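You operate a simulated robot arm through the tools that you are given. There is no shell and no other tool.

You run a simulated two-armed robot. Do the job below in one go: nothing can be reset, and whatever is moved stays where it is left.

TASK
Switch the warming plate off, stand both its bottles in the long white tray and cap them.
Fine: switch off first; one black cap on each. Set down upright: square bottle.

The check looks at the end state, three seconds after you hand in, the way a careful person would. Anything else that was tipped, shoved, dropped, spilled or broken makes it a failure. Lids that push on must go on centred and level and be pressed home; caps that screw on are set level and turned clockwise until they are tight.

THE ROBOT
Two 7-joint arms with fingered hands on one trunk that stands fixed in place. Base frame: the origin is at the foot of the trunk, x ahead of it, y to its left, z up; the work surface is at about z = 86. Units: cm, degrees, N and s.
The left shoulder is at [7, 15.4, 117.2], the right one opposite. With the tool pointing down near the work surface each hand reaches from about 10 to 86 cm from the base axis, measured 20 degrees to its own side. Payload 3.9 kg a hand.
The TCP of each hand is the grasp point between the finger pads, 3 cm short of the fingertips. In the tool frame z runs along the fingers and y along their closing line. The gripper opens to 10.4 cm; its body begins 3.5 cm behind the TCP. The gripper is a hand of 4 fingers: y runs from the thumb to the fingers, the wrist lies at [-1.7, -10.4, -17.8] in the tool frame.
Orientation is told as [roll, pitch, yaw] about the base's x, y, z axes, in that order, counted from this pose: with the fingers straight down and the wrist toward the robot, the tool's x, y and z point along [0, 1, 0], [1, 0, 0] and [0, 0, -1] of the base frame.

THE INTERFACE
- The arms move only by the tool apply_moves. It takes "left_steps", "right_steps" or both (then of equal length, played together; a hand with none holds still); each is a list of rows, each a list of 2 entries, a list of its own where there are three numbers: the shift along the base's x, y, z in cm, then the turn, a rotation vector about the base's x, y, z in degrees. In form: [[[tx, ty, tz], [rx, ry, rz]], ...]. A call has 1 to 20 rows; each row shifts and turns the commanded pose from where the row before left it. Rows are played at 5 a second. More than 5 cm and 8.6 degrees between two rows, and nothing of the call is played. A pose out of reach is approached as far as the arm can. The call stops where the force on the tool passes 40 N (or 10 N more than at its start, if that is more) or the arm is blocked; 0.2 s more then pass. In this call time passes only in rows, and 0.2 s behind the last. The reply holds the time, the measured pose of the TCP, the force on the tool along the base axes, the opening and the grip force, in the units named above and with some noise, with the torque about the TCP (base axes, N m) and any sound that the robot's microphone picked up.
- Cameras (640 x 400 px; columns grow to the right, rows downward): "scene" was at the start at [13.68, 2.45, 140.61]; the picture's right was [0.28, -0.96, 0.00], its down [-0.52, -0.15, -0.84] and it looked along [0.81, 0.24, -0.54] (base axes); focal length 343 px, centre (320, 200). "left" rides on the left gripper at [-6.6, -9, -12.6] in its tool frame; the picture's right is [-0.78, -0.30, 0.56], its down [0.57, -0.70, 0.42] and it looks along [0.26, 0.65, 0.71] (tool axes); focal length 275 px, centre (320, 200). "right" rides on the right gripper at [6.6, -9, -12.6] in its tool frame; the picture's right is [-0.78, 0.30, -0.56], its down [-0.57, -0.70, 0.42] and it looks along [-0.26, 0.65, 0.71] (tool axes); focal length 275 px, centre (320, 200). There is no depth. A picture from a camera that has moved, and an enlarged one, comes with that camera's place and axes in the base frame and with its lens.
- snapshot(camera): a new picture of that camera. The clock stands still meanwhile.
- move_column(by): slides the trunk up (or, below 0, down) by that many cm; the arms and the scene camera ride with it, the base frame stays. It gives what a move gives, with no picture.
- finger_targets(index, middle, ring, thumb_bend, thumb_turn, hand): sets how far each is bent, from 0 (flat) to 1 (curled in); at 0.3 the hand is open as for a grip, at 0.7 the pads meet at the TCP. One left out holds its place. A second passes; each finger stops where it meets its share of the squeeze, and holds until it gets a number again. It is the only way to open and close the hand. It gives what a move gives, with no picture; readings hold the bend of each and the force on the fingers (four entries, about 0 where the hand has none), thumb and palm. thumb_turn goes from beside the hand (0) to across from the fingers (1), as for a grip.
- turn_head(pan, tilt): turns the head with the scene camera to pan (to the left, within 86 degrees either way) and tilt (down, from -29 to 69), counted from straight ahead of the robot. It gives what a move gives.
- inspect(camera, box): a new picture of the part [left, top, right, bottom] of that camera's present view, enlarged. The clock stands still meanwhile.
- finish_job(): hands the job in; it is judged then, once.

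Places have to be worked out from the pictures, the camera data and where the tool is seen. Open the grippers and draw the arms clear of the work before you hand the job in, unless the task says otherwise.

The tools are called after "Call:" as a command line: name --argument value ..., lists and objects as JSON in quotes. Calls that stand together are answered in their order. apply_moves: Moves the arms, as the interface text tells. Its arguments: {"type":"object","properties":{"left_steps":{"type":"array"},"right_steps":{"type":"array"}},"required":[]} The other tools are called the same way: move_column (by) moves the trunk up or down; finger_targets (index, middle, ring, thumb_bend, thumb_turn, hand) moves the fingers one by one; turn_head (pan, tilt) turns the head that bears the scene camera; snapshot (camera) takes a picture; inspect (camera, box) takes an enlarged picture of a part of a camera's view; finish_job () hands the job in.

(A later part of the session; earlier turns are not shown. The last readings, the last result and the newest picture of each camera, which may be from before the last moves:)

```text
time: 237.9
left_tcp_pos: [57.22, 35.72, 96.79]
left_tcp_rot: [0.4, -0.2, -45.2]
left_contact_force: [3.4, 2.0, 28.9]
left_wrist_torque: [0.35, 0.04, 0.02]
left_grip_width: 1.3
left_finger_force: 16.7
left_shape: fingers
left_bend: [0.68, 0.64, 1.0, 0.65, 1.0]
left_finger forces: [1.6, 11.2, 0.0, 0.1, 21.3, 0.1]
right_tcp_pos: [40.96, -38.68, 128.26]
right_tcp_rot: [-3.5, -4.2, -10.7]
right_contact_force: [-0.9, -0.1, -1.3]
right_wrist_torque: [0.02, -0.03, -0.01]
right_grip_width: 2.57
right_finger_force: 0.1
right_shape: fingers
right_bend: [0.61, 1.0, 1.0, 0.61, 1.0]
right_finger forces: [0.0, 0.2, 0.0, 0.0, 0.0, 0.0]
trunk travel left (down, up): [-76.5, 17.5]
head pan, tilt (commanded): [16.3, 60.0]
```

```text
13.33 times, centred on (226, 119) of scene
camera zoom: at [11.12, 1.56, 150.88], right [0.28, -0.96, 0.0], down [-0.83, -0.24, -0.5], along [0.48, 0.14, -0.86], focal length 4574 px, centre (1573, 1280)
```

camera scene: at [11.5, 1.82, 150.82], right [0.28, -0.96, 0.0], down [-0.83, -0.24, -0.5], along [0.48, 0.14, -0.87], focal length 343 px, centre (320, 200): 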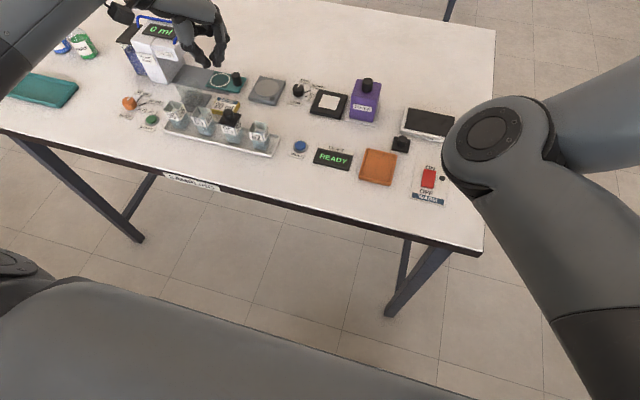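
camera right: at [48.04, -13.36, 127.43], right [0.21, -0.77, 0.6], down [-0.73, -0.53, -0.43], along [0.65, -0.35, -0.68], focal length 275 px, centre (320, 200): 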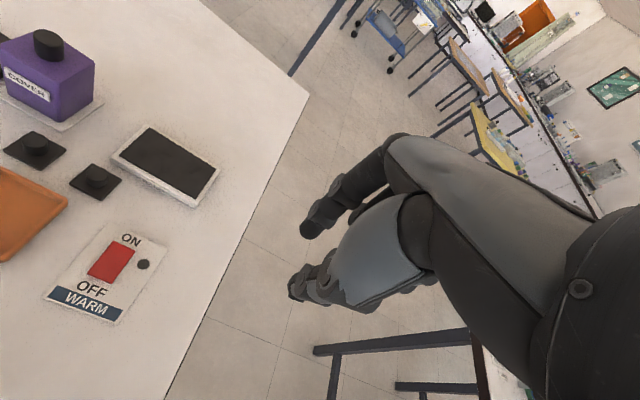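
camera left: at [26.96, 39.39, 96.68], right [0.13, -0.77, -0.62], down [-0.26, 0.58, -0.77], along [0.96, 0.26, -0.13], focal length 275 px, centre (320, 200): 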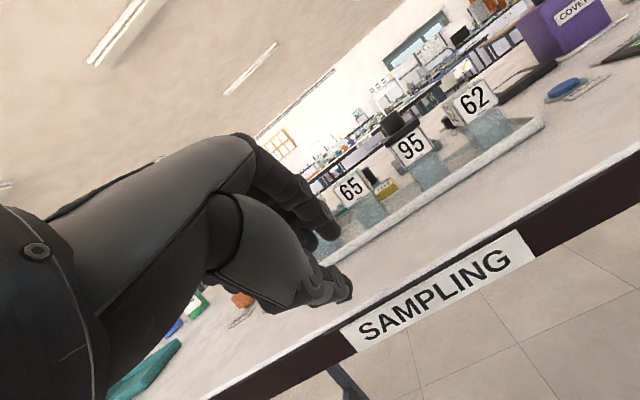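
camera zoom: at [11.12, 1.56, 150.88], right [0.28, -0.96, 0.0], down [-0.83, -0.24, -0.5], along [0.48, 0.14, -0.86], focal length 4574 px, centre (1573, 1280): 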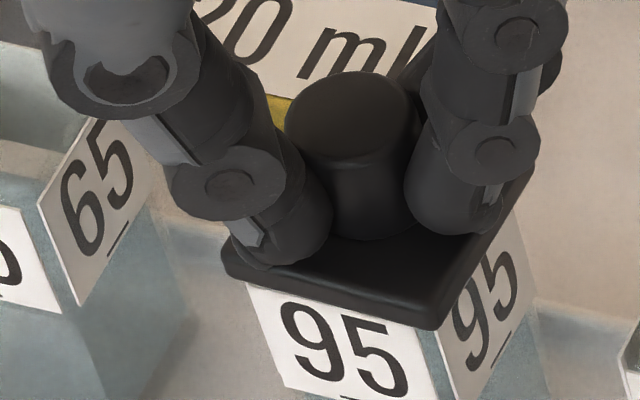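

Pressed with 29 N; no further travel. I ease off, release, and then look at the second lid on the table from a low angle – that will reveal its underside.

Call:
apply_moves --left_steps '[[[0, 0, 0.2], [0, 0, 0]], [[0, 0, 0.2], [0, 0, 0]], [[0, 0, 0.2], [0, 0, 0]], [[0, 0, 0.05], [0, 0, 0]], [[0, 0, 0], [0, 0, 0]]]'

Call:
inspect --camera "scene" --box '[206, 104, 246, 134]'

```text
time: 239.1
left_tcp_pos: [57.18, 35.79, 96.86]
left_tcp_rot: [-0.2, 0.1, -45.2]
left_contact_force: [1.8, 0.9, 5.9]
left_wrist_torque: [0.02, -0.12, 0.02]
left_grip_width: 1.29
left_finger_force: 6.9
left_shape: fingers
left_bend: [0.68, 0.64, 1.0, 0.65, 1.0]
left_finger forces: [1.8, 8.4, 0.1, 0.1, 3.6, 0.0]
right_tcp_pos: [41.23, -38.43, 128.15]
right_tcp_rot: [-3.5, -4.0, -10.8]
right_contact_force: [-0.3, 0.4, 0.2]
right_wrist_torque: [-0.02, -0.01, 0.03]
right_grip_width: 2.59
right_finger_force: 0.1
right_shape: fingers
right_bend: [0.61, 1.0, 1.0, 0.61, 1.0]
right_finger forces: [0.0, 0.0, 0.0, 0.0, 0.0, 0.0]
trunk travel left (down, up): [-76.5, 17.5]
head pan, tilt (commanded): [16.3, 60.0]
```

```text
13.33 times, centred on (226, 119) of scene
camera zoom: at [11.46, 1.75, 150.81], right [0.28, -0.96, 0.0], down [-0.83, -0.24, -0.5], along [0.48, 0.14, -0.87], focal length 4574 px, centre (1573, 1280)
```

zoom: 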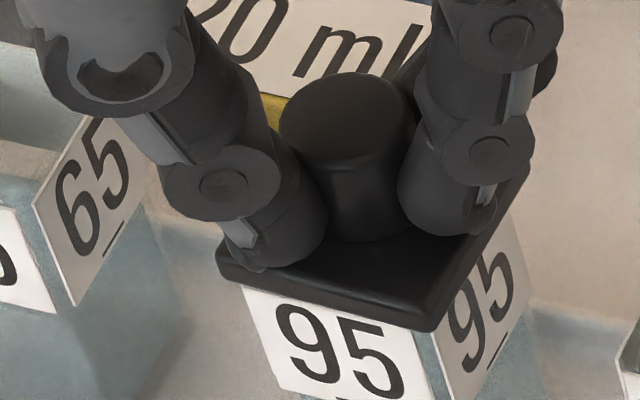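

The lid remains centred on the bottle (within ~0.05 cm). I ease the remaining preload and open the fingers.

Call:
apply_moves --left_steps '[[[0, 0, 0.1], [0, 0, 0]], [[0, 0, 0.1], [0, 0, 0]], [[0, 0, 0], [0, 0, 0]]]'

Call:
finger_targets --hand "left" --index 0.63 --middle 0.6 --thumb_bend 0.6

Call:
apply_moves --left_steps '[[[0, 0, 0.4], [0, 0, 0]], [[0, 0, 0.6], [0, 0, 0]], [[0, 0, 1.5], [0, 0, 0]], [[0, 0, 3], [0, 0, 0]], [[0, 0, 4], [0, 0, 0]], [[0, 0, 3], [0, 0, 0]], [[0, 0, 0], [0, 0, 0]]]'

Call:
inspect --camera "scene" --box '[206, 104, 246, 134]'

Call:
inspect --camera "left" --box '[340, 230, 450, 330]'

```text
time: 239.9
left_tcp_pos: [57.27, 36.13, 97.03]
left_tcp_rot: [-0.2, 0.0, -45.2]
left_contact_force: [0.1, 0.5, -0.1]
left_wrist_torque: [-0.03, -0.03, 0.01]
left_grip_width: 1.28
left_finger_force: 3.9
left_shape: fingers
left_bend: [0.68, 0.65, 1.0, 0.65, 1.0]
left_finger forces: [2.0, 2.8, 0.1, 0.1, 3.4, 0.0]
right_tcp_pos: [41.25, -38.54, 128.26]
right_tcp_rot: [-3.8, -4.1, -10.8]
right_contact_force: [-0.6, 0.2, -0.6]
right_wrist_torque: [0.0, 0.0, -0.03]
right_grip_width: 2.57
right_finger_force: 0.1
right_shape: fingers
right_bend: [0.61, 1.0, 1.0, 0.61, 1.0]
right_finger forces: [0.0, 0.0, 0.1, 0.0, 0.1, 0.0]
trunk travel left (down, up): [-76.5, 17.5]
head pan, tilt (commanded): [16.3, 60.0]
```

```text
time: 240.9
left_tcp_pos: [57.29, 36.02, 97.14]
left_tcp_rot: [0.0, 0.0, -45.2]
left_contact_force: [0.6, -0.2, -0.9]
left_wrist_torque: [0.02, -0.03, -0.01]
left_grip_width: 2.38
left_finger_force: 0.1
left_shape: fingers
left_bend: [0.63, 0.6, 1.0, 0.6, 1.0]
left_finger forces: [0.0, 0.0, 0.0, 0.0, 0.1, 0.0]
right_tcp_pos: [41.23, -38.49, 128.0]
right_tcp_rot: [-3.7, -4.0, -10.7]
right_contact_force: [-0.3, 0.1, 0.2]
right_wrist_torque: [-0.02, 0.03, 0.04]
right_grip_width: 2.57
right_finger_force: 0.0
right_shape: fingers
right_bend: [0.61, 1.0, 1.0, 0.61, 1.0]
right_finger forces: [0.0, 0.0, 0.0, 0.0, 0.1, 0.0]
trunk travel left (down, up): [-76.5, 17.5]
head pan, tilt (commanded): [16.3, 60.0]
```

```text
time: 242.5
left_tcp_pos: [57.38, 36.01, 109.5]
left_tcp_rot: [0.0, 0.0, -45.3]
left_contact_force: [-0.3, -0.7, -0.3]
left_wrist_torque: [0.02, -0.01, -0.01]
left_grip_width: 2.35
left_finger_force: 0.0
left_shape: fingers
left_bend: [0.63, 0.6, 1.0, 0.6, 1.0]
left_finger forces: [0.0, 0.0, 0.0, 0.1, 0.1, 0.0]
right_tcp_pos: [41.14, -38.35, 128.23]
right_tcp_rot: [-3.8, -4.0, -10.7]
right_contact_force: [-0.9, -0.3, -0.3]
right_wrist_torque: [0.02, 0.02, 0.02]
right_grip_width: 2.58
right_finger_force: 0.0
right_shape: fingers
right_bend: [0.61, 1.0, 1.0, 0.61, 1.0]
right_finger forces: [0.0, 0.0, 0.0, 0.0, 0.1, 0.0]
trunk travel left (down, up): [-76.5, 17.5]
head pan, tilt (commanded): [16.3, 60.0]
```

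```text
13.33 times, centred on (226, 119) of scene
camera zoom: at [11.52, 1.83, 150.81], right [0.28, -0.96, 0.0], down [-0.83, -0.24, -0.5], along [0.48, 0.14, -0.87], focal length 4574 px, centre (1573, 1280)
```

zoom: 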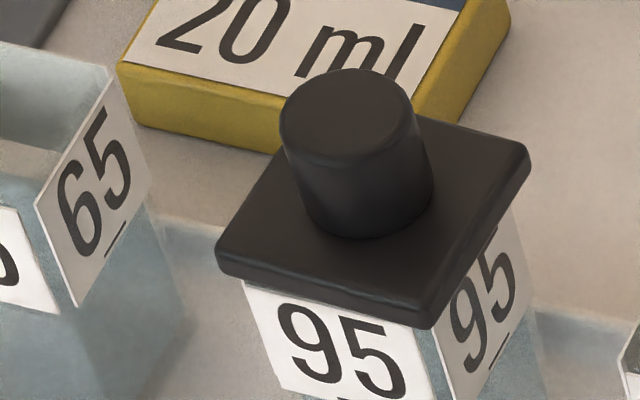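

```text
4.00 times, centred on (395, 280) of left
camera zoom: at [46.38, 37.78, 122.13], right [-0.76, -0.34, -0.56], down [-0.09, 0.9, -0.43], along [0.64, -0.28, -0.71], focal length 1101 px, centre (20, -120)
```

zoom: 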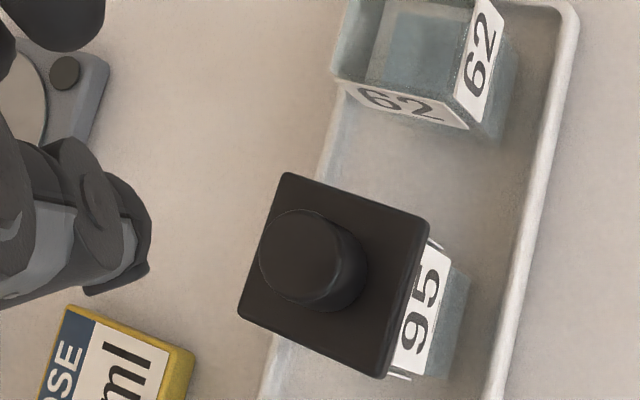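

The cap sits centred again. Now I go look at the other lid on the table from a low angle with the hand camera.

Call:
apply_moves --left_steps '[[[-2.3, -1.0, 0.5], [0, 0, 5]], [[-2.3, -1.2, 0], [0, 0, 5]], [[-2.3, -1.2, 0], [0, 0, 5]], [[-2.3, -1.2, 0], [0, 0, 5]], [[-2.3, -1.2, 0], [0, 0, 5]], [[-2.3, -1.2, 0], [0, 0, 5]], [[-2.3, -1.2, 0], [0, 0, 5]], [[-2.3, -1.2, 0], [0, 0, 5]], [[-2.3, -1.5, 0], [0, 0, 5]], [[0, -2, 0], [0, 0, 0]], [[0, -2, 0], [0, 0, 0]], [[0, -2, 0], [0, 0, 0]], [[0, -2, 0], [0, 0, 0]], [[0, -2, 0], [0, 0, 0]], [[0, -2, 0], [0, 0, 0]], [[0, -2, 0], [0, 0, 0]], [[0, -1, 0], [0, 0, 0]], [[0, 0, 0], [0, 0, 0]]]'

Call:
apply_moves --left_steps '[[[0.5, 0, -1], [0, -5, 0]], [[0.8, 0, -2], [0, -5, 0]], [[0.8, 0, -2.5], [0, -5, 0]], [[0.8, 0, -2.5], [0, -5, 0]], [[0.8, 0, -2.5], [0, -5, 0]], [[0.8, 0, -2.5], [0, -5, 0]], [[0.5, 0, -2.5], [0, -5, 0]], [[0.5, 0, -2], [0, -5, 0]], [[0, 0, 0], [0, 0, 0]]]'

Call:
snapshot --camera "left"

```text
time: 246.3
left_tcp_pos: [43.68, 13.95, 110.03]
left_tcp_rot: [0.0, -0.1, -15.3]
left_contact_force: [-0.1, 0.9, -0.1]
left_wrist_torque: [0.05, 0.01, -0.01]
left_grip_width: 2.39
left_finger_force: 0.1
left_shape: fingers
left_bend: [0.63, 0.6, 1.0, 0.6, 1.0]
left_finger forces: [0.1, 0.1, 0.0, 0.0, 0.0, 0.0]
left hand out of reach, approached as far as the arm can: row 7, 8, 9
right_tcp_pos: [41.22, -38.42, 128.08]
right_tcp_rot: [-3.7, -4.0, -10.7]
right_contact_force: [0.4, -0.1, 0.1]
right_wrist_torque: [-0.02, 0.01, 0.0]
right_grip_width: 2.59
right_finger_force: 0.1
right_shape: fingers
right_bend: [0.61, 1.0, 1.0, 0.61, 1.0]
right_finger forces: [0.0, 0.0, 0.0, 0.0, 0.0, 0.0]
trunk travel left (down, up): [-76.5, 17.5]
head pan, tilt (commanded): [16.3, 60.0]
```

```text
time: 248.3
left_tcp_pos: [49.04, 14.1, 92.42]
left_tcp_rot: [12.3, -38.4, -19.6]
left_contact_force: [0.2, 0.6, -0.5]
left_wrist_torque: [0.02, -0.02, 0.01]
left_grip_width: 2.4
left_finger_force: 0.1
left_shape: fingers
left_bend: [0.63, 0.6, 1.0, 0.6, 1.0]
left_finger forces: [0.0, 0.0, 0.0, 0.1, 0.0, 0.0]
right_tcp_pos: [41.27, -38.52, 128.13]
right_tcp_rot: [-3.8, -4.1, -10.7]
right_contact_force: [-0.3, -0.3, 0.4]
right_wrist_torque: [0.03, -0.02, -0.01]
right_grip_width: 2.6
right_finger_force: 0.1
right_shape: fingers
right_bend: [0.61, 1.0, 1.0, 0.61, 1.0]
right_finger forces: [0.0, 0.0, 0.0, 0.0, 0.1, 0.2]
trunk travel left (down, up): [-76.5, 17.5]
head pan, tilt (commanded): [16.3, 60.0]
```

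```text
taken
camera left: at [32.95, 10.04, 95.42], right [-0.02, -0.67, -0.74], down [-0.13, 0.74, -0.66], along [0.99, 0.08, -0.1], focal length 275 px, centre (320, 200)
```

left: 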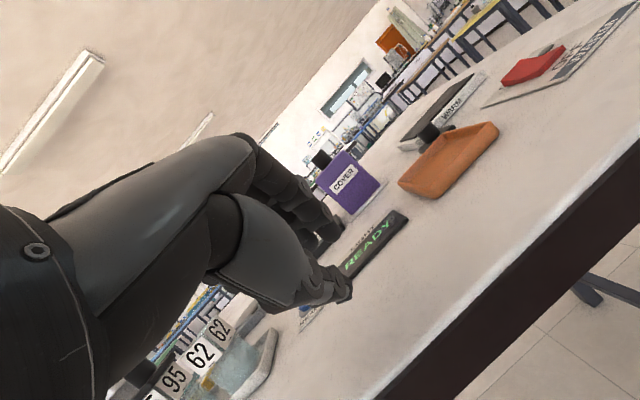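

I can see lid 2 near (430,135). Zooming.

Call:
inspect --camera "left" --box '[405, 110, 461, 160]'

Call:
inspect --camera "left" --box '[415, 118, 447, 150]'

```text
8.00 times, centred on (433, 135) of left
camera zoom: at [32.95, 10.04, 95.42], right [-0.02, -0.67, -0.74], down [-0.13, 0.74, -0.66], along [0.99, 0.08, -0.1], focal length 2202 px, centre (-584, 720)
```

zoom: 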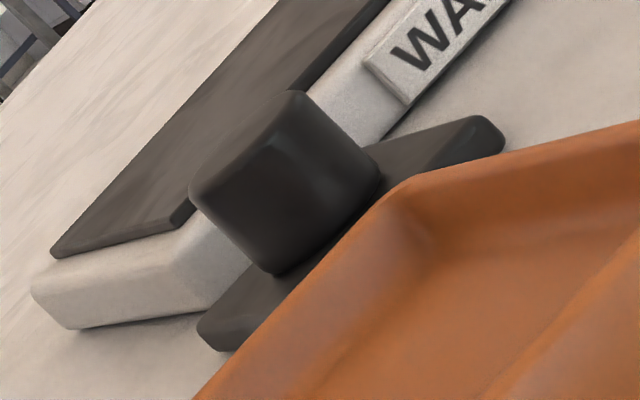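

```text
12.50 times, centred on (431, 134) of left
camera zoom: at [32.95, 10.04, 95.42], right [-0.02, -0.67, -0.74], down [-0.13, 0.74, -0.66], along [0.99, 0.08, -0.1], focal length 3441 px, centre (-1068, 1025)
```

zoom: 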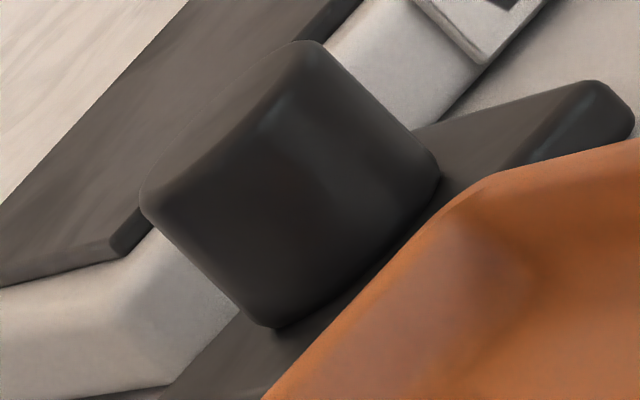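

The orange tray hides the lower edge here. I go back to the side view of bottle 95, this time with the camera right at rim height for a truly horizontal look.

Call:
apply_moves --left_steps '[[[-0.8, 0, 2], [0, 5, 0]], [[-0.8, 0, 2.5], [0, 5, 0]], [[-0.8, 0, 2.5], [0, 5, 0]], [[-0.8, 0, 2.5], [0, 5, 0]], [[-0.8, 0, 2.5], [0, 5, 0]], [[-0.8, 0, 2.5], [0, 5, 0]], [[-0.5, 0, 2.5], [0, 5, 0]], [[0, 1, 1], [0, 5, 0]], [[0, 2.5, 0], [0, 0, 2]], [[0, 2.5, 0], [0, 0, 2]], [[0, 2.5, 0], [0, 0, 2]], [[0, 2.5, 0], [0, 0, 2]], [[-0.5, 2.5, 0], [0, 0, 2]], [[-0.5, 2.5, 0], [0, 0, 2]], [[-0.5, 2.5, 0], [0, 0, 2]], [[-0.5, 2.5, 0], [0, 0, 2]], [[-1, 2.5, 0], [0, 0, 0]], [[-1.5, 2.5, 0], [0, 0, 0]], [[-2, 2.5, 0], [0, 0, 0]], [[-2, 1.5, 0], [0, 0, 0]]]'

Call:
apply_moves --left_steps '[[[0, 0, 0], [0, 0, 0]], [[0, 0, 0], [0, 0, 0]]]'

```text
time: 252.5
left_tcp_pos: [35.17, 43.99, 110.62]
left_tcp_rot: [0.0, -0.1, 0.7]
left_contact_force: [-0.1, -0.6, -0.9]
left_wrist_torque: [0.0, 0.0, -0.04]
left_grip_width: 2.4
left_finger_force: 0.1
left_shape: fingers
left_bend: [0.63, 0.6, 1.0, 0.6, 1.0]
left_finger forces: [0.1, 0.0, 0.1, 0.0, 0.0, 0.1]
right_tcp_pos: [41.15, -38.48, 128.2]
right_tcp_rot: [-3.8, -4.1, -10.7]
right_contact_force: [-1.0, -0.1, -0.4]
right_wrist_torque: [-0.02, -0.01, -0.03]
right_grip_width: 2.6
right_finger_force: 0.1
right_shape: fingers
right_bend: [0.61, 1.0, 1.0, 0.61, 1.0]
right_finger forces: [0.0, 0.1, 0.1, 0.0, 0.0, 0.0]
trunk travel left (down, up): [-76.5, 17.5]
head pan, tilt (commanded): [16.3, 60.0]
```

```text
time: 253.1
left_tcp_pos: [35.15, 43.86, 110.72]
left_tcp_rot: [-0.1, 0.0, 0.7]
left_contact_force: [0.4, 0.2, -0.2]
left_wrist_torque: [0.01, 0.02, 0.02]
left_grip_width: 2.42
left_finger_force: 0.0
left_shape: fingers
left_bend: [0.63, 0.6, 1.0, 0.6, 1.0]
left_finger forces: [0.1, 0.0, 0.0, 0.0, 0.0, 0.0]
right_tcp_pos: [41.26, -38.5, 128.07]
right_tcp_rot: [-3.7, -3.9, -10.7]
right_contact_force: [0.6, -0.1, -0.3]
right_wrist_torque: [-0.01, 0.02, 0.0]
right_grip_width: 2.59
right_finger_force: 0.0
right_shape: fingers
right_bend: [0.61, 1.0, 1.0, 0.61, 1.0]
right_finger forces: [0.0, 0.0, 0.1, 0.1, 0.0, 0.0]
trunk travel left (down, up): [-76.5, 17.5]
head pan, tilt (commanded): [16.3, 60.0]
```

Call:
apply_moves --left_steps '[[[0.5, 0.3, -1.5], [0, -5, 0]], [[0.5, 0.3, -2.5], [0, -5, 0]], [[0.5, 0.3, -2.5], [0, -5, 0]], [[0.5, 0.3, -2.7], [0, -5, 0]], [[0.5, 0.3, -2.7], [0, -5, 0]], [[0.5, 0.3, -2.8], [0, -5, 0]], [[0.5, 0.3, -2.8], [0, -5, 0]], [[0.5, 0.3, -2.8], [0, -5, 0]], [[0, 0, -1.0], [0, 0, 0]], [[0, 0, 0], [0, 0, 0]]]'

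Call:
snapshot --camera "left"

Call:
inspect --camera "left" --box '[375, 95, 435, 155]'

```text
time: 255.3
left_tcp_pos: [39.27, 46.55, 89.13]
left_tcp_rot: [-0.6, -40.1, 1.0]
left_contact_force: [0.4, -0.4, -0.1]
left_wrist_torque: [-0.02, 0.0, -0.05]
left_grip_width: 2.39
left_finger_force: 0.1
left_shape: fingers
left_bend: [0.63, 0.6, 1.0, 0.6, 1.0]
left_finger forces: [0.1, 0.0, 0.1, 0.0, 0.0, 0.1]
right_tcp_pos: [41.21, -38.58, 128.12]
right_tcp_rot: [-3.7, -4.0, -10.7]
right_contact_force: [1.1, -0.3, 1.3]
right_wrist_torque: [0.01, 0.02, -0.02]
right_grip_width: 2.57
right_finger_force: 0.0
right_shape: fingers
right_bend: [0.61, 1.0, 1.0, 0.61, 1.0]
right_finger forces: [0.0, 0.1, 0.1, 0.0, 0.0, 0.0]
trunk travel left (down, up): [-76.5, 17.5]
head pan, tilt (commanded): [16.3, 60.0]
```

```text
taken
camera left: at [24.36, 39.74, 93.1], right [0.14, -0.78, -0.61], down [-0.27, 0.56, -0.78], along [0.95, 0.27, -0.13], focal length 275 px, centre (320, 200)
```

left: 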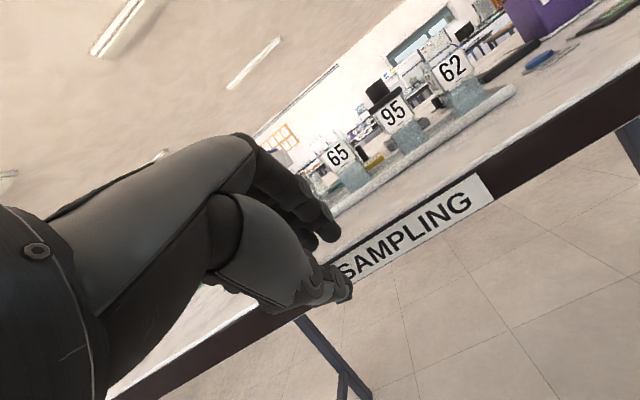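

```text
6.67 times, centred on (405, 125) of left
camera zoom: at [24.36, 39.74, 93.1], right [0.14, -0.78, -0.61], down [-0.27, 0.56, -0.78], along [0.95, 0.27, -0.13], focal length 1835 px, centre (-247, 700)
```

zoom: 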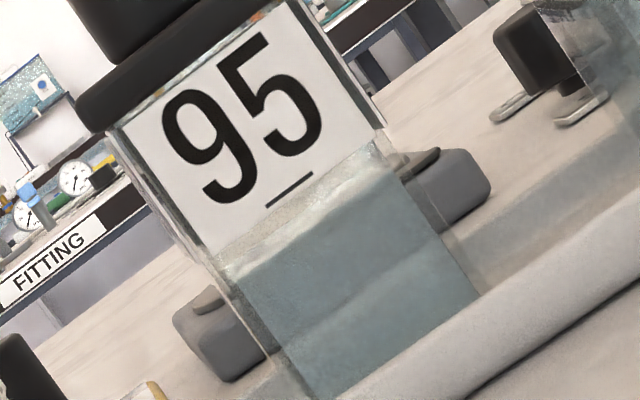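

The camera is now at rim height. I zoom far into the seam between lid and rim, and into bottle 62's rim for comparison.

Call:
inspect --camera "left" --box '[378, 88, 408, 112]'

Call:
inspect --camera "left" --box '[384, 96, 396, 106]'

Call:
inspect --camera "left" --box '[394, 88, 406, 98]'

Call:
inspect --camera "left" --box '[432, 45, 472, 75]'

```text
16.00 times, centred on (393, 100) of left
camera zoom: at [24.36, 39.74, 93.1], right [0.14, -0.78, -0.61], down [-0.27, 0.56, -0.78], along [0.95, 0.27, -0.13], focal length 4404 px, centre (-848, 1800)
```

zoom: 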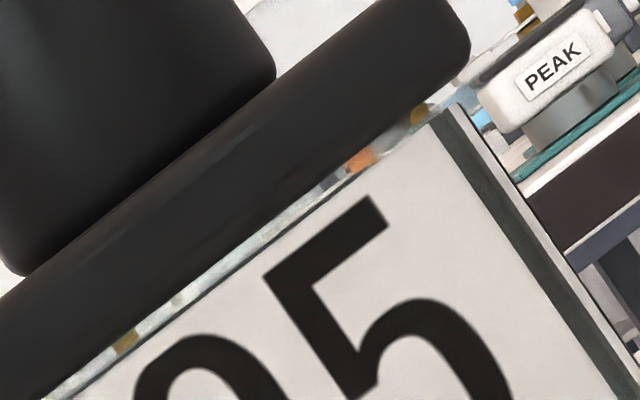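

```text
16.00 times, centred on (390, 101) of left
camera zoom: at [24.36, 39.74, 93.1], right [0.14, -0.78, -0.61], down [-0.27, 0.56, -0.78], along [0.95, 0.27, -0.13], focal length 4404 px, centre (-800, 1784)
```

zoom: 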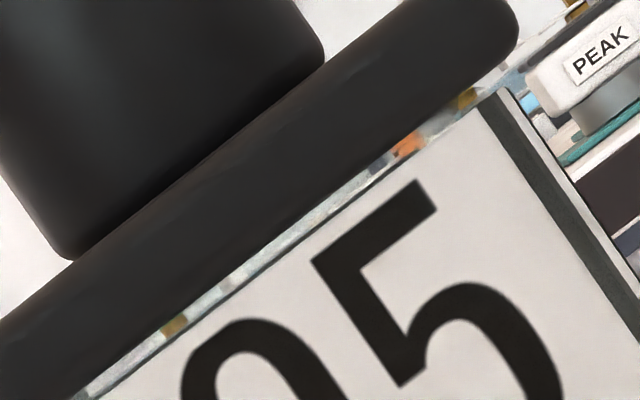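

```text
16.00 times, centred on (400, 93) of left
camera zoom: at [24.36, 39.74, 93.1], right [0.14, -0.78, -0.61], down [-0.27, 0.56, -0.78], along [0.95, 0.27, -0.13], focal length 4404 px, centre (-960, 1912)
```

zoom: 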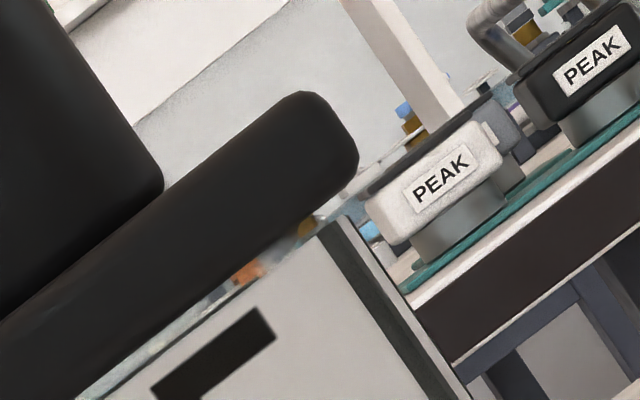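

```text
13.33 times, centred on (452, 60) of left
camera zoom: at [24.36, 39.74, 93.1], right [0.14, -0.78, -0.61], down [-0.27, 0.56, -0.78], along [0.95, 0.27, -0.13], focal length 3670 px, centre (-1440, 2067)
```

zoom: 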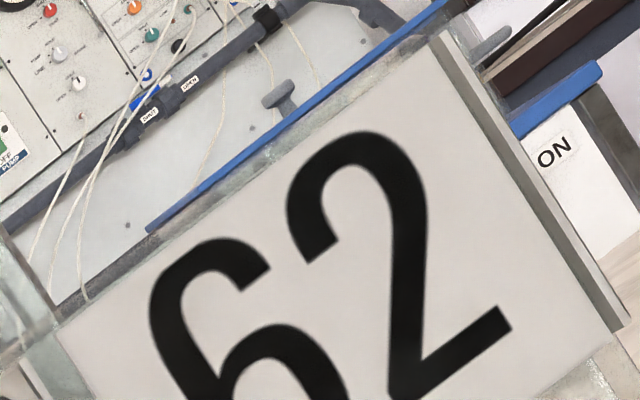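

Decisive: at rim height I can see straight through the glass strip under the lid – there is no plug; the lid's flat underside lies exactly on the rim. Relative yaw is ~1.6°. To rule out a hollow cap I'll do one careful spiral search with the yaw corrected. Returning above bottle 95.

Call:
apply_moves --left_steps '[[[0, 0, 1.0], [0, 0, 0]], [[-0.5, -0.3, 2.8], [0, 5, 0]], [[-0.5, -0.3, 2.8], [0, 5, 0]], [[-0.5, -0.3, 2.8], [0, 5, 0]], [[-0.5, -0.3, 2.7], [0, 5, 0]], [[-0.5, -0.3, 2.7], [0, 5, 0]], [[-0.5, -0.3, 2.5], [0, 5, 0]], [[-0.5, -0.3, 2.5], [0, 5, 0]], [[-0.5, -0.3, 1.5], [0, 5, 0]], [[0, 0, 0], [0, 0, 0]]]'

Call:
apply_moves --left_steps '[[[2, -0.5, 0], [0, 0, -5]], [[2, -0.6, 0], [0, 0, -5]], [[2, -0.6, 0], [0, 0, -5]], [[2, -0.7, 0], [0, 0, -5]], [[2, -0.7, 0], [0, 0, -5]], [[2, -0.7, 0], [0, 0, -5]], [[2, -0.7, 0], [0, 0, -5]], [[2, -0.8, 0], [0, 0, -5]], [[2, -0.8, 0], [0, 0, -6]], [[2, -0.8, 0], [0, 0, 0]], [[2, -0.7, 0], [0, 0, 0]], [[0.2, -0.2, 0], [0, 0, 0]], [[0, 0, 0], [0, 0, 0]], [[0, 0, 0], [0, 0, 0]]]'

Call:
finger_targets --hand "left" --index 0.57 --middle 0.57 --ring 1.0 --thumb_bend 0.57

Call:
inspect --camera "left" --box '[340, 230, 450, 330]'

Call:
inspect --camera "scene" --box '[211, 112, 241, 132]'

```text
time: 257.5
left_tcp_pos: [35.22, 44.08, 110.63]
left_tcp_rot: [0.0, -0.1, 0.7]
left_contact_force: [0.2, 0.3, -0.3]
left_wrist_torque: [-0.01, 0.02, 0.01]
left_grip_width: 2.43
left_finger_force: 0.1
left_shape: fingers
left_bend: [0.63, 0.6, 1.0, 0.6, 1.0]
left_finger forces: [0.1, 0.0, 0.0, 0.1, 0.1, 0.1]
right_tcp_pos: [41.29, -38.61, 128.12]
right_tcp_rot: [-3.6, -4.0, -10.7]
right_contact_force: [1.3, -0.1, -0.4]
right_wrist_torque: [-0.01, -0.01, 0.03]
right_grip_width: 2.6
right_finger_force: 0.2
right_shape: fingers
right_bend: [0.61, 1.0, 1.0, 0.61, 1.0]
right_finger forces: [0.1, 0.1, 0.0, 0.1, 0.1, 0.1]
trunk travel left (down, up): [-76.5, 17.5]
head pan, tilt (commanded): [16.3, 60.0]
```

```text
time: 260.5
left_tcp_pos: [57.54, 36.29, 110.62]
left_tcp_rot: [0.0, 0.0, -45.3]
left_contact_force: [0.0, 0.0, 0.5]
left_wrist_torque: [-0.02, -0.02, 0.01]
left_grip_width: 2.41
left_finger_force: 0.0
left_shape: fingers
left_bend: [0.63, 0.6, 1.0, 0.6, 1.0]
left_finger forces: [0.0, 0.0, 0.1, 0.0, 0.1, 0.0]
right_tcp_pos: [41.27, -38.56, 128.0]
right_tcp_rot: [-3.7, -4.1, -10.7]
right_contact_force: [0.3, 0.3, -0.7]
right_wrist_torque: [-0.02, -0.03, -0.01]
right_grip_width: 2.58
right_finger_force: 0.1
right_shape: fingers
right_bend: [0.61, 1.0, 1.0, 0.61, 1.0]
right_finger forces: [0.0, 0.0, 0.0, 0.0, 0.0, 0.0]
trunk travel left (down, up): [-76.5, 17.5]
head pan, tilt (commanded): [16.3, 60.0]
```

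```text
time: 261.5
left_tcp_pos: [57.42, 36.34, 110.56]
left_tcp_rot: [0.1, -0.1, -45.3]
left_contact_force: [-0.8, 0.0, 1.0]
left_wrist_torque: [0.02, -0.04, -0.01]
left_grip_width: 3.75
left_finger_force: 0.1
left_shape: fingers
left_bend: [0.56, 0.56, 1.0, 0.56, 1.0]
left_finger forces: [0.0, 0.0, 0.1, 0.1, 0.0, 0.1]
right_tcp_pos: [41.11, -38.55, 128.02]
right_tcp_rot: [-3.8, -4.0, -10.7]
right_contact_force: [0.2, -0.5, 0.0]
right_wrist_torque: [0.0, -0.01, -0.06]
right_grip_width: 2.58
right_finger_force: 0.0
right_shape: fingers
right_bend: [0.61, 1.0, 1.0, 0.61, 1.0]
right_finger forces: [0.0, 0.1, 0.0, 0.0, 0.0, 0.1]
trunk travel left (down, up): [-76.5, 17.5]
head pan, tilt (commanded): [16.3, 60.0]
```

```text
4.00 times, centred on (395, 280) of left
camera zoom: at [46.45, 38.0, 123.26], right [-0.76, -0.34, -0.56], down [-0.09, 0.9, -0.43], along [0.64, -0.27, -0.71], focal length 1101 px, centre (20, -120)
```

zoom: 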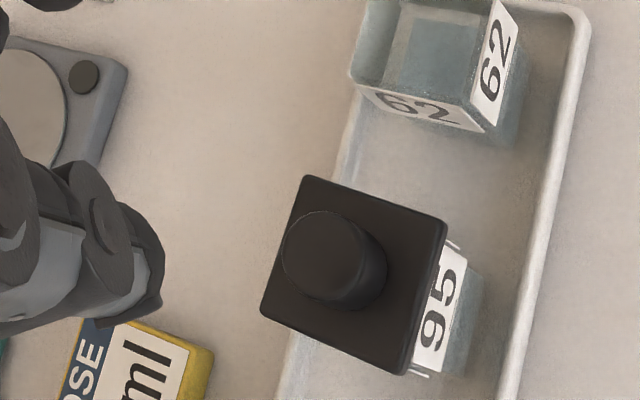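

```text
16.00 times, centred on (226, 122) of scene
camera zoom: at [11.51, 1.82, 150.82], right [0.28, -0.96, 0.0], down [-0.83, -0.24, -0.5], along [0.48, 0.14, -0.87], focal length 5488 px, centre (1824, 1448)
```

zoom: 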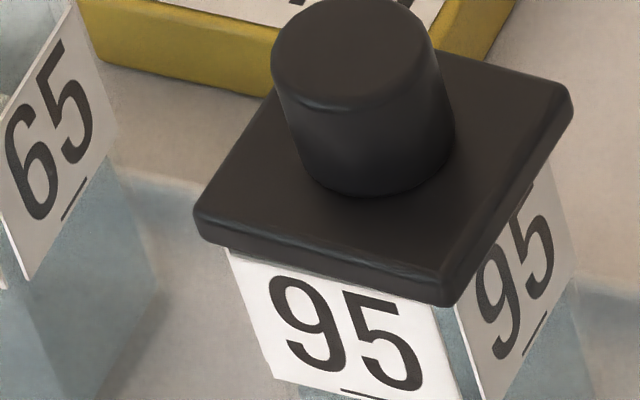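

The lid and bottle share the same yaw (-1.2°) and are centred in y; the near overhang suggests the lid should go ~0.1 cm toward me. I grip the knob again and do a light spiral search there.

Call:
apply_moves --left_steps '[[[-0.2, -0.2, -3], [0, 0, 0]], [[0, 0, -4], [0, 0, 0]], [[0, 0, -3], [0, 0, 0]], [[0, 0, -2], [0, 0, 0]], [[0, 0, -1.0], [0, 0, 0]], [[0, 0, -0.4], [0, 0, 0]], [[0, 0, 0], [0, 0, 0]], [[0, 0, 0], [0, 0, 0]]]'

Call:
finger_targets --hand "left" --index 0.65 --middle 0.64 --thumb_bend 0.64

Call:
finger_targets --hand "left" --index 0.7 --middle 0.67 --thumb_bend 0.68

Call:
inspect --camera "scene" --box '[211, 112, 241, 132]'

```text
time: 263.3
left_tcp_pos: [57.25, 36.05, 97.21]
left_tcp_rot: [0.0, 0.0, -45.2]
left_contact_force: [-0.5, -0.5, 0.4]
left_wrist_torque: [-0.01, 0.02, 0.03]
left_grip_width: 3.76
left_finger_force: 0.1
left_shape: fingers
left_bend: [0.56, 0.56, 1.0, 0.56, 1.0]
left_finger forces: [0.0, 0.0, 0.1, 0.1, 0.0, 0.1]
right_tcp_pos: [41.12, -38.47, 128.1]
right_tcp_rot: [-3.7, -4.0, -10.7]
right_contact_force: [-0.9, -0.3, 0.9]
right_wrist_torque: [-0.02, -0.01, -0.03]
right_grip_width: 2.55
right_finger_force: 0.1
right_shape: fingers
right_bend: [0.61, 1.0, 1.0, 0.61, 1.0]
right_finger forces: [0.0, 0.0, 0.1, 0.0, 0.1, 0.0]
trunk travel left (down, up): [-76.5, 17.5]
head pan, tilt (commanded): [16.3, 60.0]
```

```text
time: 264.3
left_tcp_pos: [57.21, 36.02, 97.23]
left_tcp_rot: [0.0, 0.1, -45.3]
left_contact_force: [1.2, -0.3, 0.0]
left_wrist_torque: [-0.01, 0.01, 0.01]
left_grip_width: 1.77
left_finger_force: 0.7
left_shape: fingers
left_bend: [0.65, 0.63, 1.0, 0.63, 1.0]
left_finger forces: [0.0, 0.5, 0.0, 0.0, 0.5, 0.0]
right_tcp_pos: [41.18, -38.46, 128.09]
right_tcp_rot: [-3.7, -4.0, -10.7]
right_contact_force: [-0.5, 0.3, 0.4]
right_wrist_torque: [-0.03, -0.01, 0.02]
right_grip_width: 2.55
right_finger_force: 0.1
right_shape: fingers
right_bend: [0.61, 1.0, 1.0, 0.61, 1.0]
right_finger forces: [0.0, 0.1, 0.1, 0.0, 0.1, 0.0]
trunk travel left (down, up): [-76.5, 17.5]
head pan, tilt (commanded): [16.3, 60.0]
```

```text
time: 265.3
left_tcp_pos: [57.24, 36.08, 97.28]
left_tcp_rot: [0.0, 0.0, -45.3]
left_contact_force: [-0.4, -0.4, -0.4]
left_wrist_torque: [0.0, 0.03, -0.01]
left_grip_width: 1.44
left_finger_force: 3.9
left_shape: fingers
left_bend: [0.67, 0.65, 1.0, 0.64, 1.0]
left_finger forces: [1.8, 2.1, 0.0, 0.1, 3.7, 0.0]
right_tcp_pos: [41.25, -38.51, 128.06]
right_tcp_rot: [-3.7, -4.0, -10.7]
right_contact_force: [-0.8, 0.4, 0.4]
right_wrist_torque: [-0.01, 0.0, -0.03]
right_grip_width: 2.58
right_finger_force: 0.0
right_shape: fingers
right_bend: [0.61, 1.0, 1.0, 0.61, 1.0]
right_finger forces: [0.1, 0.0, 0.0, 0.0, 0.0, 0.1]
trunk travel left (down, up): [-76.5, 17.5]
head pan, tilt (commanded): [16.3, 60.0]
```

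```text
16.00 times, centred on (226, 122) of scene
camera zoom: at [11.51, 1.81, 150.82], right [0.28, -0.96, 0.0], down [-0.83, -0.24, -0.5], along [0.48, 0.14, -0.87], focal length 5488 px, centre (1824, 1448)
```

zoom: 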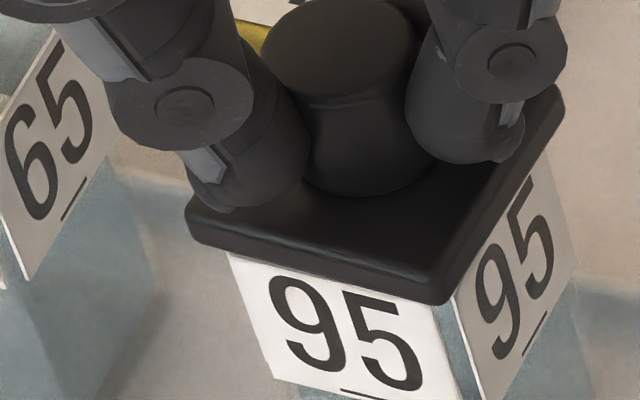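

I run a light raster search (about 3 N, 0.05 cm steps over 0.15 × 0.2 cm), then check height.

Call:
apply_moves --left_steps '[[[0, 0, -0.2], [0, 0, 0]], [[0, -0.05, 0], [0, 0, 0]], [[0, -0.05, 0], [0, 0, 0]], [[0, -0.05, 0], [0, 0, 0]], [[0, -0.05, 0], [0, 0, 0]], [[-0.05, 0, 0], [0, 0, 0]], [[0, 0.05, 0], [0, 0, 0]], [[0, 0.05, 0], [0, 0, 0]], [[0, 0.05, 0], [0, 0, 0]], [[0, 0.05, 0], [0, 0, 0]], [[-0.05, 0, 0], [0, 0, 0]], [[0, -0.05, 0], [0, 0, 0]], [[0, -0.05, 0], [0, 0, 0]], [[0, -0.05, 0], [0, 0, 0]], [[0, -0.05, 0], [0, 0, 0]], [[-0.05, 0, 0], [0, 0, 0]], [[0, 0.05, 0], [0, 0, 0]], [[0, 0.05, 0], [0, 0, 0]], [[0, 0, 0], [0, 0, 0]]]'

Call:
inspect --camera "scene" --box '[211, 112, 241, 132]'

```text
time: 269.3
left_tcp_pos: [57.08, 35.89, 96.94]
left_tcp_rot: [0.0, -0.1, -45.3]
left_contact_force: [0.9, 0.7, 5.4]
left_wrist_torque: [0.04, -0.05, -0.02]
left_grip_width: 1.31
left_finger_force: 4.6
left_shape: fingers
left_bend: [0.68, 0.65, 1.0, 0.64, 1.0]
left_finger forces: [1.6, 3.5, 0.0, 0.1, 4.1, 0.1]
right_tcp_pos: [41.19, -38.49, 128.02]
right_tcp_rot: [-3.7, -4.0, -10.7]
right_contact_force: [0.7, -0.5, 0.4]
right_wrist_torque: [-0.02, 0.01, -0.01]
right_grip_width: 2.61
right_finger_force: 0.1
right_shape: fingers
right_bend: [0.61, 1.0, 1.0, 0.61, 1.0]
right_finger forces: [0.1, 0.1, 0.0, 0.1, 0.0, 0.1]
trunk travel left (down, up): [-76.5, 17.5]
head pan, tilt (commanded): [16.3, 60.0]
```

```text
16.00 times, centred on (226, 122) of scene
camera zoom: at [11.47, 1.79, 150.82], right [0.28, -0.96, 0.0], down [-0.83, -0.24, -0.5], along [0.48, 0.14, -0.87], focal length 5488 px, centre (1824, 1448)
```

zoom: 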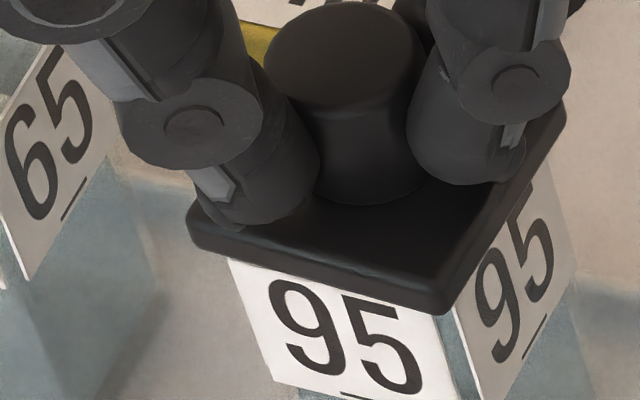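

No drop anywhere: the lid is simply a flat push-on lid and is now centred in both directions. I give it one more firm press through the grip at this centred position.

Call:
apply_moves --left_steps '[[[0, 0, -0.15], [0, 0, 0]], [[0.03, 0.03, -0.15], [0, 0, 0]], [[0.04, 0.04, -0.15], [0, 0, 0]], [[0.04, 0.04, -0.1], [0, 0, 0]], [[0.02, 0.02, -0.08], [0, 0, 0]], [[0, 0, 0], [0, 0, 0]]]'

Call:
inspect --camera "scene" --box '[211, 112, 241, 132]'

```text
time: 270.7
left_tcp_pos: [57.16, 35.96, 96.8]
left_tcp_rot: [0.3, -0.3, -45.2]
left_contact_force: [0.2, 0.9, 23.1]
left_wrist_torque: [0.14, 0.06, -0.01]
left_grip_width: 1.22
left_finger_force: 12.5
left_shape: fingers
left_bend: [0.69, 0.64, 1.0, 0.65, 1.0]
left_finger forces: [1.8, 8.9, 0.0, 0.0, 15.4, 0.0]
right_tcp_pos: [40.87, -38.76, 128.19]
right_tcp_rot: [-3.5, -4.2, -10.8]
right_contact_force: [0.0, -0.1, -0.3]
right_wrist_torque: [0.02, 0.02, -0.01]
right_grip_width: 2.6
right_finger_force: 0.0
right_shape: fingers
right_bend: [0.61, 1.0, 1.0, 0.61, 1.0]
right_finger forces: [0.0, 0.0, 0.0, 0.1, 0.0, 0.0]
trunk travel left (down, up): [-76.5, 17.5]
head pan, tilt (commanded): [16.3, 60.0]
```

```text
16.00 times, centred on (226, 122) of scene
camera zoom: at [11.15, 1.56, 150.86], right [0.28, -0.96, 0.0], down [-0.83, -0.24, -0.5], along [0.48, 0.14, -0.86], focal length 5488 px, centre (1824, 1448)
```

zoom: 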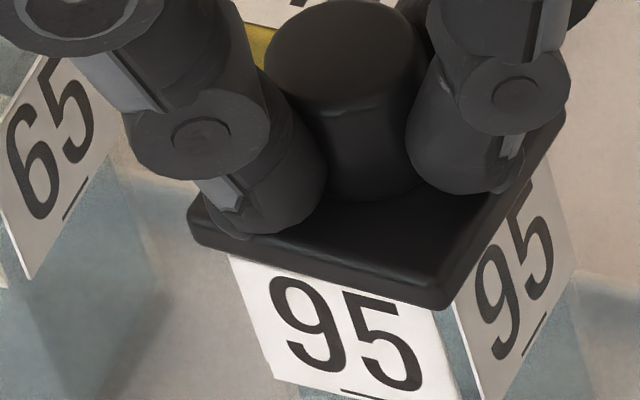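

Call:
apply_moves --left_steps '[[[0.03, 0.03, -0.1], [0, 0, 0]], [[0.03, 0.03, -0.1], [0, 0, 0]], [[0.02, 0.02, -0.08], [0, 0, 0]], [[0, 0, 0], [0, 0, 0]]]'

Call:
inspect --camera "scene" --box '[211, 112, 241, 132]'

```text
time: 271.7
left_tcp_pos: [57.08, 35.96, 96.8]
left_tcp_rot: [0.5, -0.2, -45.2]
left_contact_force: [-0.6, -0.8, 37.4]
left_wrist_torque: [0.36, 0.33, -0.01]
left_grip_width: 1.24
left_finger_force: 20.2
left_shape: fingers
left_bend: [0.69, 0.64, 1.0, 0.66, 1.0]
left_finger forces: [1.8, 9.8, 0.0, 0.0, 29.4, 0.1]
right_tcp_pos: [40.65, -38.82, 128.18]
right_tcp_rot: [-3.3, -4.1, -10.6]
right_contact_force: [-0.8, -1.2, -0.4]
right_wrist_torque: [0.0, -0.01, 0.01]
right_grip_width: 2.6
right_finger_force: 0.1
right_shape: fingers
right_bend: [0.61, 1.0, 1.0, 0.61, 1.0]
right_finger forces: [0.0, 0.1, 0.0, 0.1, 0.0, 0.0]
trunk travel left (down, up): [-76.5, 17.5]
head pan, tilt (commanded): [16.3, 60.0]
```

```text
16.00 times, centred on (226, 122) of scene
camera zoom: at [10.87, 1.39, 150.89], right [0.28, -0.96, 0.0], down [-0.83, -0.24, -0.5], along [0.48, 0.14, -0.86], focal length 5488 px, centre (1824, 1448)
```

zoom: 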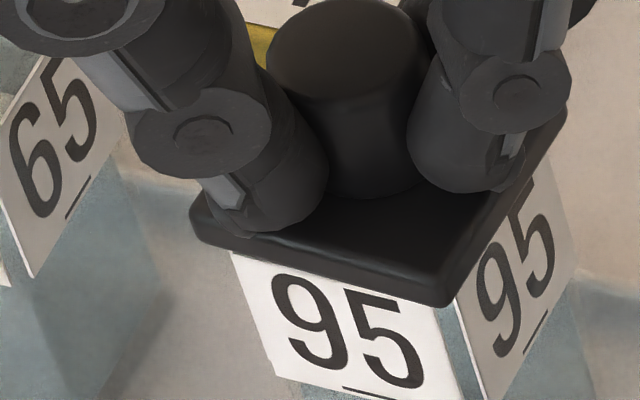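

37 N applied evenly with no side load; nothing moves further, so the lid is home. I ease off, reversing the small lateral offsets, and release.

Call:
apply_moves --left_steps '[[[-0.05, -0.05, 0.2], [0, 0, 0]], [[-0.05, -0.05, 0.2], [0, 0, 0]], [[-0.05, -0.05, 0.2], [0, 0, 0]], [[-0.03, -0.03, 0.15], [0, 0, 0]], [[-0.02, -0.02, 0.1], [0, 0, 0]], [[0, 0, 0], [0, 0, 0]]]'

Call:
inspect --camera "scene" --box '[211, 112, 241, 132]'

```text
time: 273.1
left_tcp_pos: [57.02, 36.03, 96.76]
left_tcp_rot: [-0.1, 0.1, -45.3]
left_contact_force: [1.0, -0.9, 4.4]
left_wrist_torque: [-0.01, -0.12, -0.01]
left_grip_width: 1.2
left_finger_force: 6.7
left_shape: fingers
left_bend: [0.69, 0.64, 1.0, 0.65, 1.0]
left_finger forces: [1.8, 6.5, 0.1, 0.0, 3.4, 0.0]
right_tcp_pos: [41.15, -38.57, 128.05]
right_tcp_rot: [-3.7, -4.0, -10.6]
right_contact_force: [-0.5, 0.0, 0.0]
right_wrist_torque: [-0.03, 0.01, -0.03]
right_grip_width: 2.59
right_finger_force: 0.0
right_shape: fingers
right_bend: [0.61, 1.0, 1.0, 0.61, 1.0]
right_finger forces: [0.0, 0.0, 0.0, 0.1, 0.0, 0.1]
trunk travel left (down, up): [-76.5, 17.5]
head pan, tilt (commanded): [16.3, 60.0]
```

```text
16.00 times, centred on (226, 122) of scene
camera zoom: at [11.46, 1.73, 150.81], right [0.28, -0.96, 0.0], down [-0.83, -0.24, -0.5], along [0.48, 0.14, -0.87], focal length 5488 px, centre (1824, 1448)
```

zoom: 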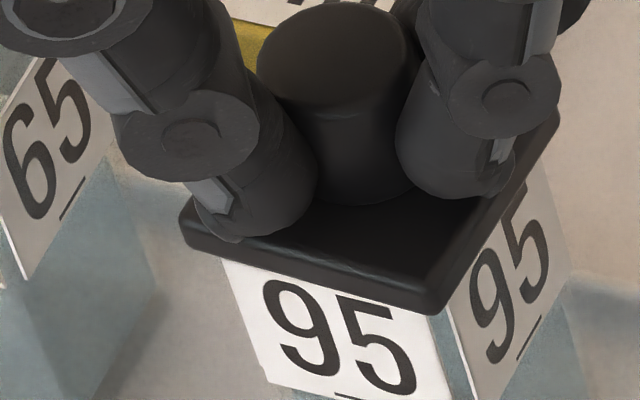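

Call:
apply_moves --left_steps '[[[0, 0, 0.1], [0, 0, 0]], [[0, 0, 0.08], [0, 0, 0]], [[0, 0, 0], [0, 0, 0]]]'

Call:
finger_targets --hand "left" --index 0.63 --middle 0.6 --thumb_bend 0.6

Call:
apply_moves --left_steps '[[[0, 0, 0.4], [0, 0, 0]], [[0, 0, 0.6], [0, 0, 0]], [[0, 0, 1.5], [0, 0, 0]], [[0, 0, 3], [0, 0, 0]], [[0, 0, 4], [0, 0, 0]], [[0, 0, 3], [0, 0, 0]], [[0, 0, 0], [0, 0, 0]]]'

Call:
inspect --camera "scene" --box '[211, 108, 241, 138]'

Call:
inspect --camera "left" --box '[340, 230, 450, 330]'

```text
time: 273.9
left_tcp_pos: [57.16, 36.03, 96.89]
left_tcp_rot: [-0.1, -0.1, -45.2]
left_contact_force: [-0.6, -0.3, 0.2]
left_wrist_torque: [0.03, -0.02, -0.01]
left_grip_width: 1.24
left_finger_force: 4.3
left_shape: fingers
left_bend: [0.69, 0.65, 1.0, 0.65, 1.0]
left_finger forces: [1.6, 2.9, 0.0, 0.0, 3.5, 0.1]
right_tcp_pos: [41.22, -38.55, 128.12]
right_tcp_rot: [-3.6, -4.0, -10.7]
right_contact_force: [0.9, 0.1, 0.7]
right_wrist_torque: [0.0, 0.0, -0.01]
right_grip_width: 2.57
right_finger_force: 0.0
right_shape: fingers
right_bend: [0.61, 1.0, 1.0, 0.61, 1.0]
right_finger forces: [0.0, 0.0, 0.0, 0.1, 0.1, 0.1]
trunk travel left (down, up): [-76.5, 17.5]
head pan, tilt (commanded): [16.3, 60.0]
```

```text
time: 274.9
left_tcp_pos: [57.06, 36.06, 97.05]
left_tcp_rot: [0.0, 0.0, -45.3]
left_contact_force: [0.3, -1.1, -0.2]
left_wrist_torque: [0.0, -0.02, 0.05]
left_grip_width: 2.38
left_finger_force: 0.1
left_shape: fingers
left_bend: [0.63, 0.6, 1.0, 0.6, 1.0]
left_finger forces: [0.0, 0.1, 0.1, 0.1, 0.0, 0.0]
right_tcp_pos: [41.21, -38.56, 128.1]
right_tcp_rot: [-3.8, -4.0, -10.7]
right_contact_force: [0.1, 0.6, 0.2]
right_wrist_torque: [0.0, 0.01, -0.02]
right_grip_width: 2.56
right_finger_force: 0.1
right_shape: fingers
right_bend: [0.61, 1.0, 1.0, 0.61, 1.0]
right_finger forces: [0.1, 0.0, 0.0, 0.1, 0.0, 0.0]
trunk travel left (down, up): [-76.5, 17.5]
head pan, tilt (commanded): [16.3, 60.0]
```

```text
time: 276.5
left_tcp_pos: [57.21, 36.04, 109.62]
left_tcp_rot: [-0.1, 0.0, -45.3]
left_contact_force: [0.3, 0.0, -0.6]
left_wrist_torque: [0.02, -0.02, -0.01]
left_grip_width: 2.38
left_finger_force: 0.1
left_shape: fingers
left_bend: [0.63, 0.6, 1.0, 0.6, 1.0]
left_finger forces: [0.0, 0.0, 0.0, 0.1, 0.0, 0.0]
right_tcp_pos: [41.13, -38.51, 128.01]
right_tcp_rot: [-3.7, -4.0, -10.7]
right_contact_force: [1.2, 0.1, -0.2]
right_wrist_torque: [0.01, -0.01, 0.02]
right_grip_width: 2.59
right_finger_force: 0.1
right_shape: fingers
right_bend: [0.61, 1.0, 1.0, 0.61, 1.0]
right_finger forces: [0.0, 0.0, 0.0, 0.1, 0.0, 0.0]
trunk travel left (down, up): [-76.5, 17.5]
head pan, tilt (commanded): [16.3, 60.0]
```

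```text
13.33 times, centred on (226, 123) of scene
camera zoom: at [11.52, 1.84, 150.81], right [0.28, -0.96, 0.0], down [-0.83, -0.24, -0.5], along [0.48, 0.14, -0.87], focal length 4574 px, centre (1573, 1227)
```

zoom: 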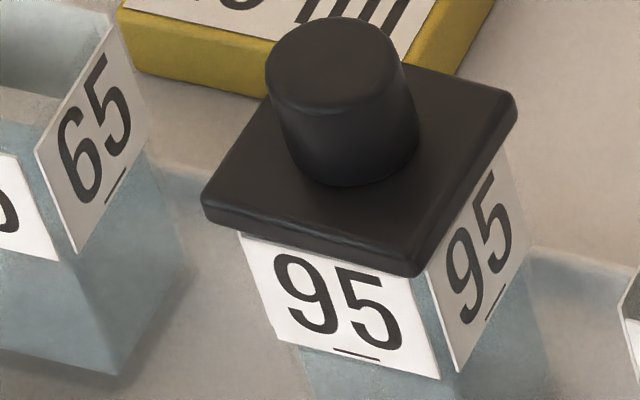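

```text
4.00 times, centred on (395, 280) of left
camera zoom: at [46.22, 37.69, 122.21], right [-0.76, -0.34, -0.56], down [-0.09, 0.9, -0.43], along [0.64, -0.28, -0.71], focal length 1101 px, centre (20, -120)
```

zoom: 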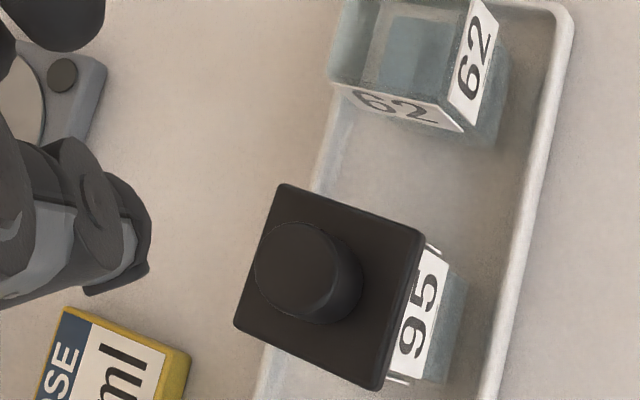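

I check the final alignment at higher zoom: the lid seems ~2.5° rotated relative to the bottle and slightly to +y.

Call:
inspect --camera "scene" --box '[214, 118, 236, 133]'

Call:
inspect --camera "left" --box '[376, 280, 436, 340]'

```text
16.00 times, centred on (225, 126) of scene
camera zoom: at [11.52, 1.84, 150.81], right [0.28, -0.96, 0.0], down [-0.83, -0.24, -0.5], along [0.48, 0.14, -0.87], focal length 5488 px, centre (1840, 1392)
```

zoom: 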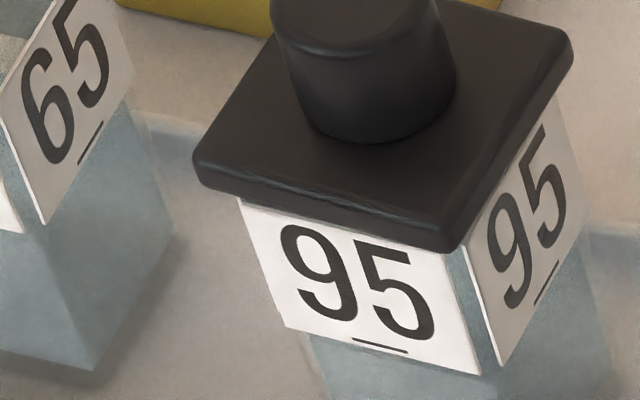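

```text
6.67 times, centred on (406, 310) of left
camera zoom: at [46.22, 37.69, 122.21], right [-0.76, -0.34, -0.56], down [-0.09, 0.9, -0.43], along [0.64, -0.28, -0.71], focal length 1835 px, centre (-253, -533)
```

zoom: 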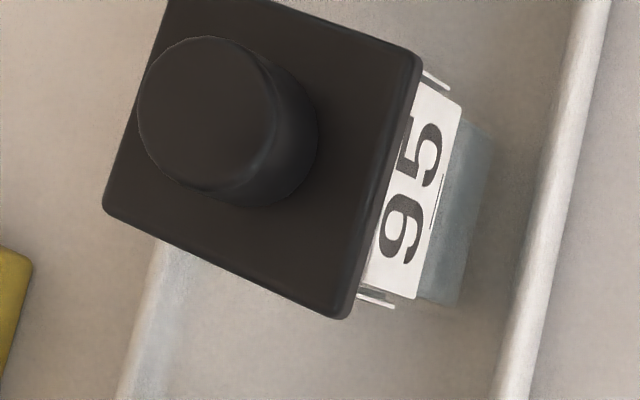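

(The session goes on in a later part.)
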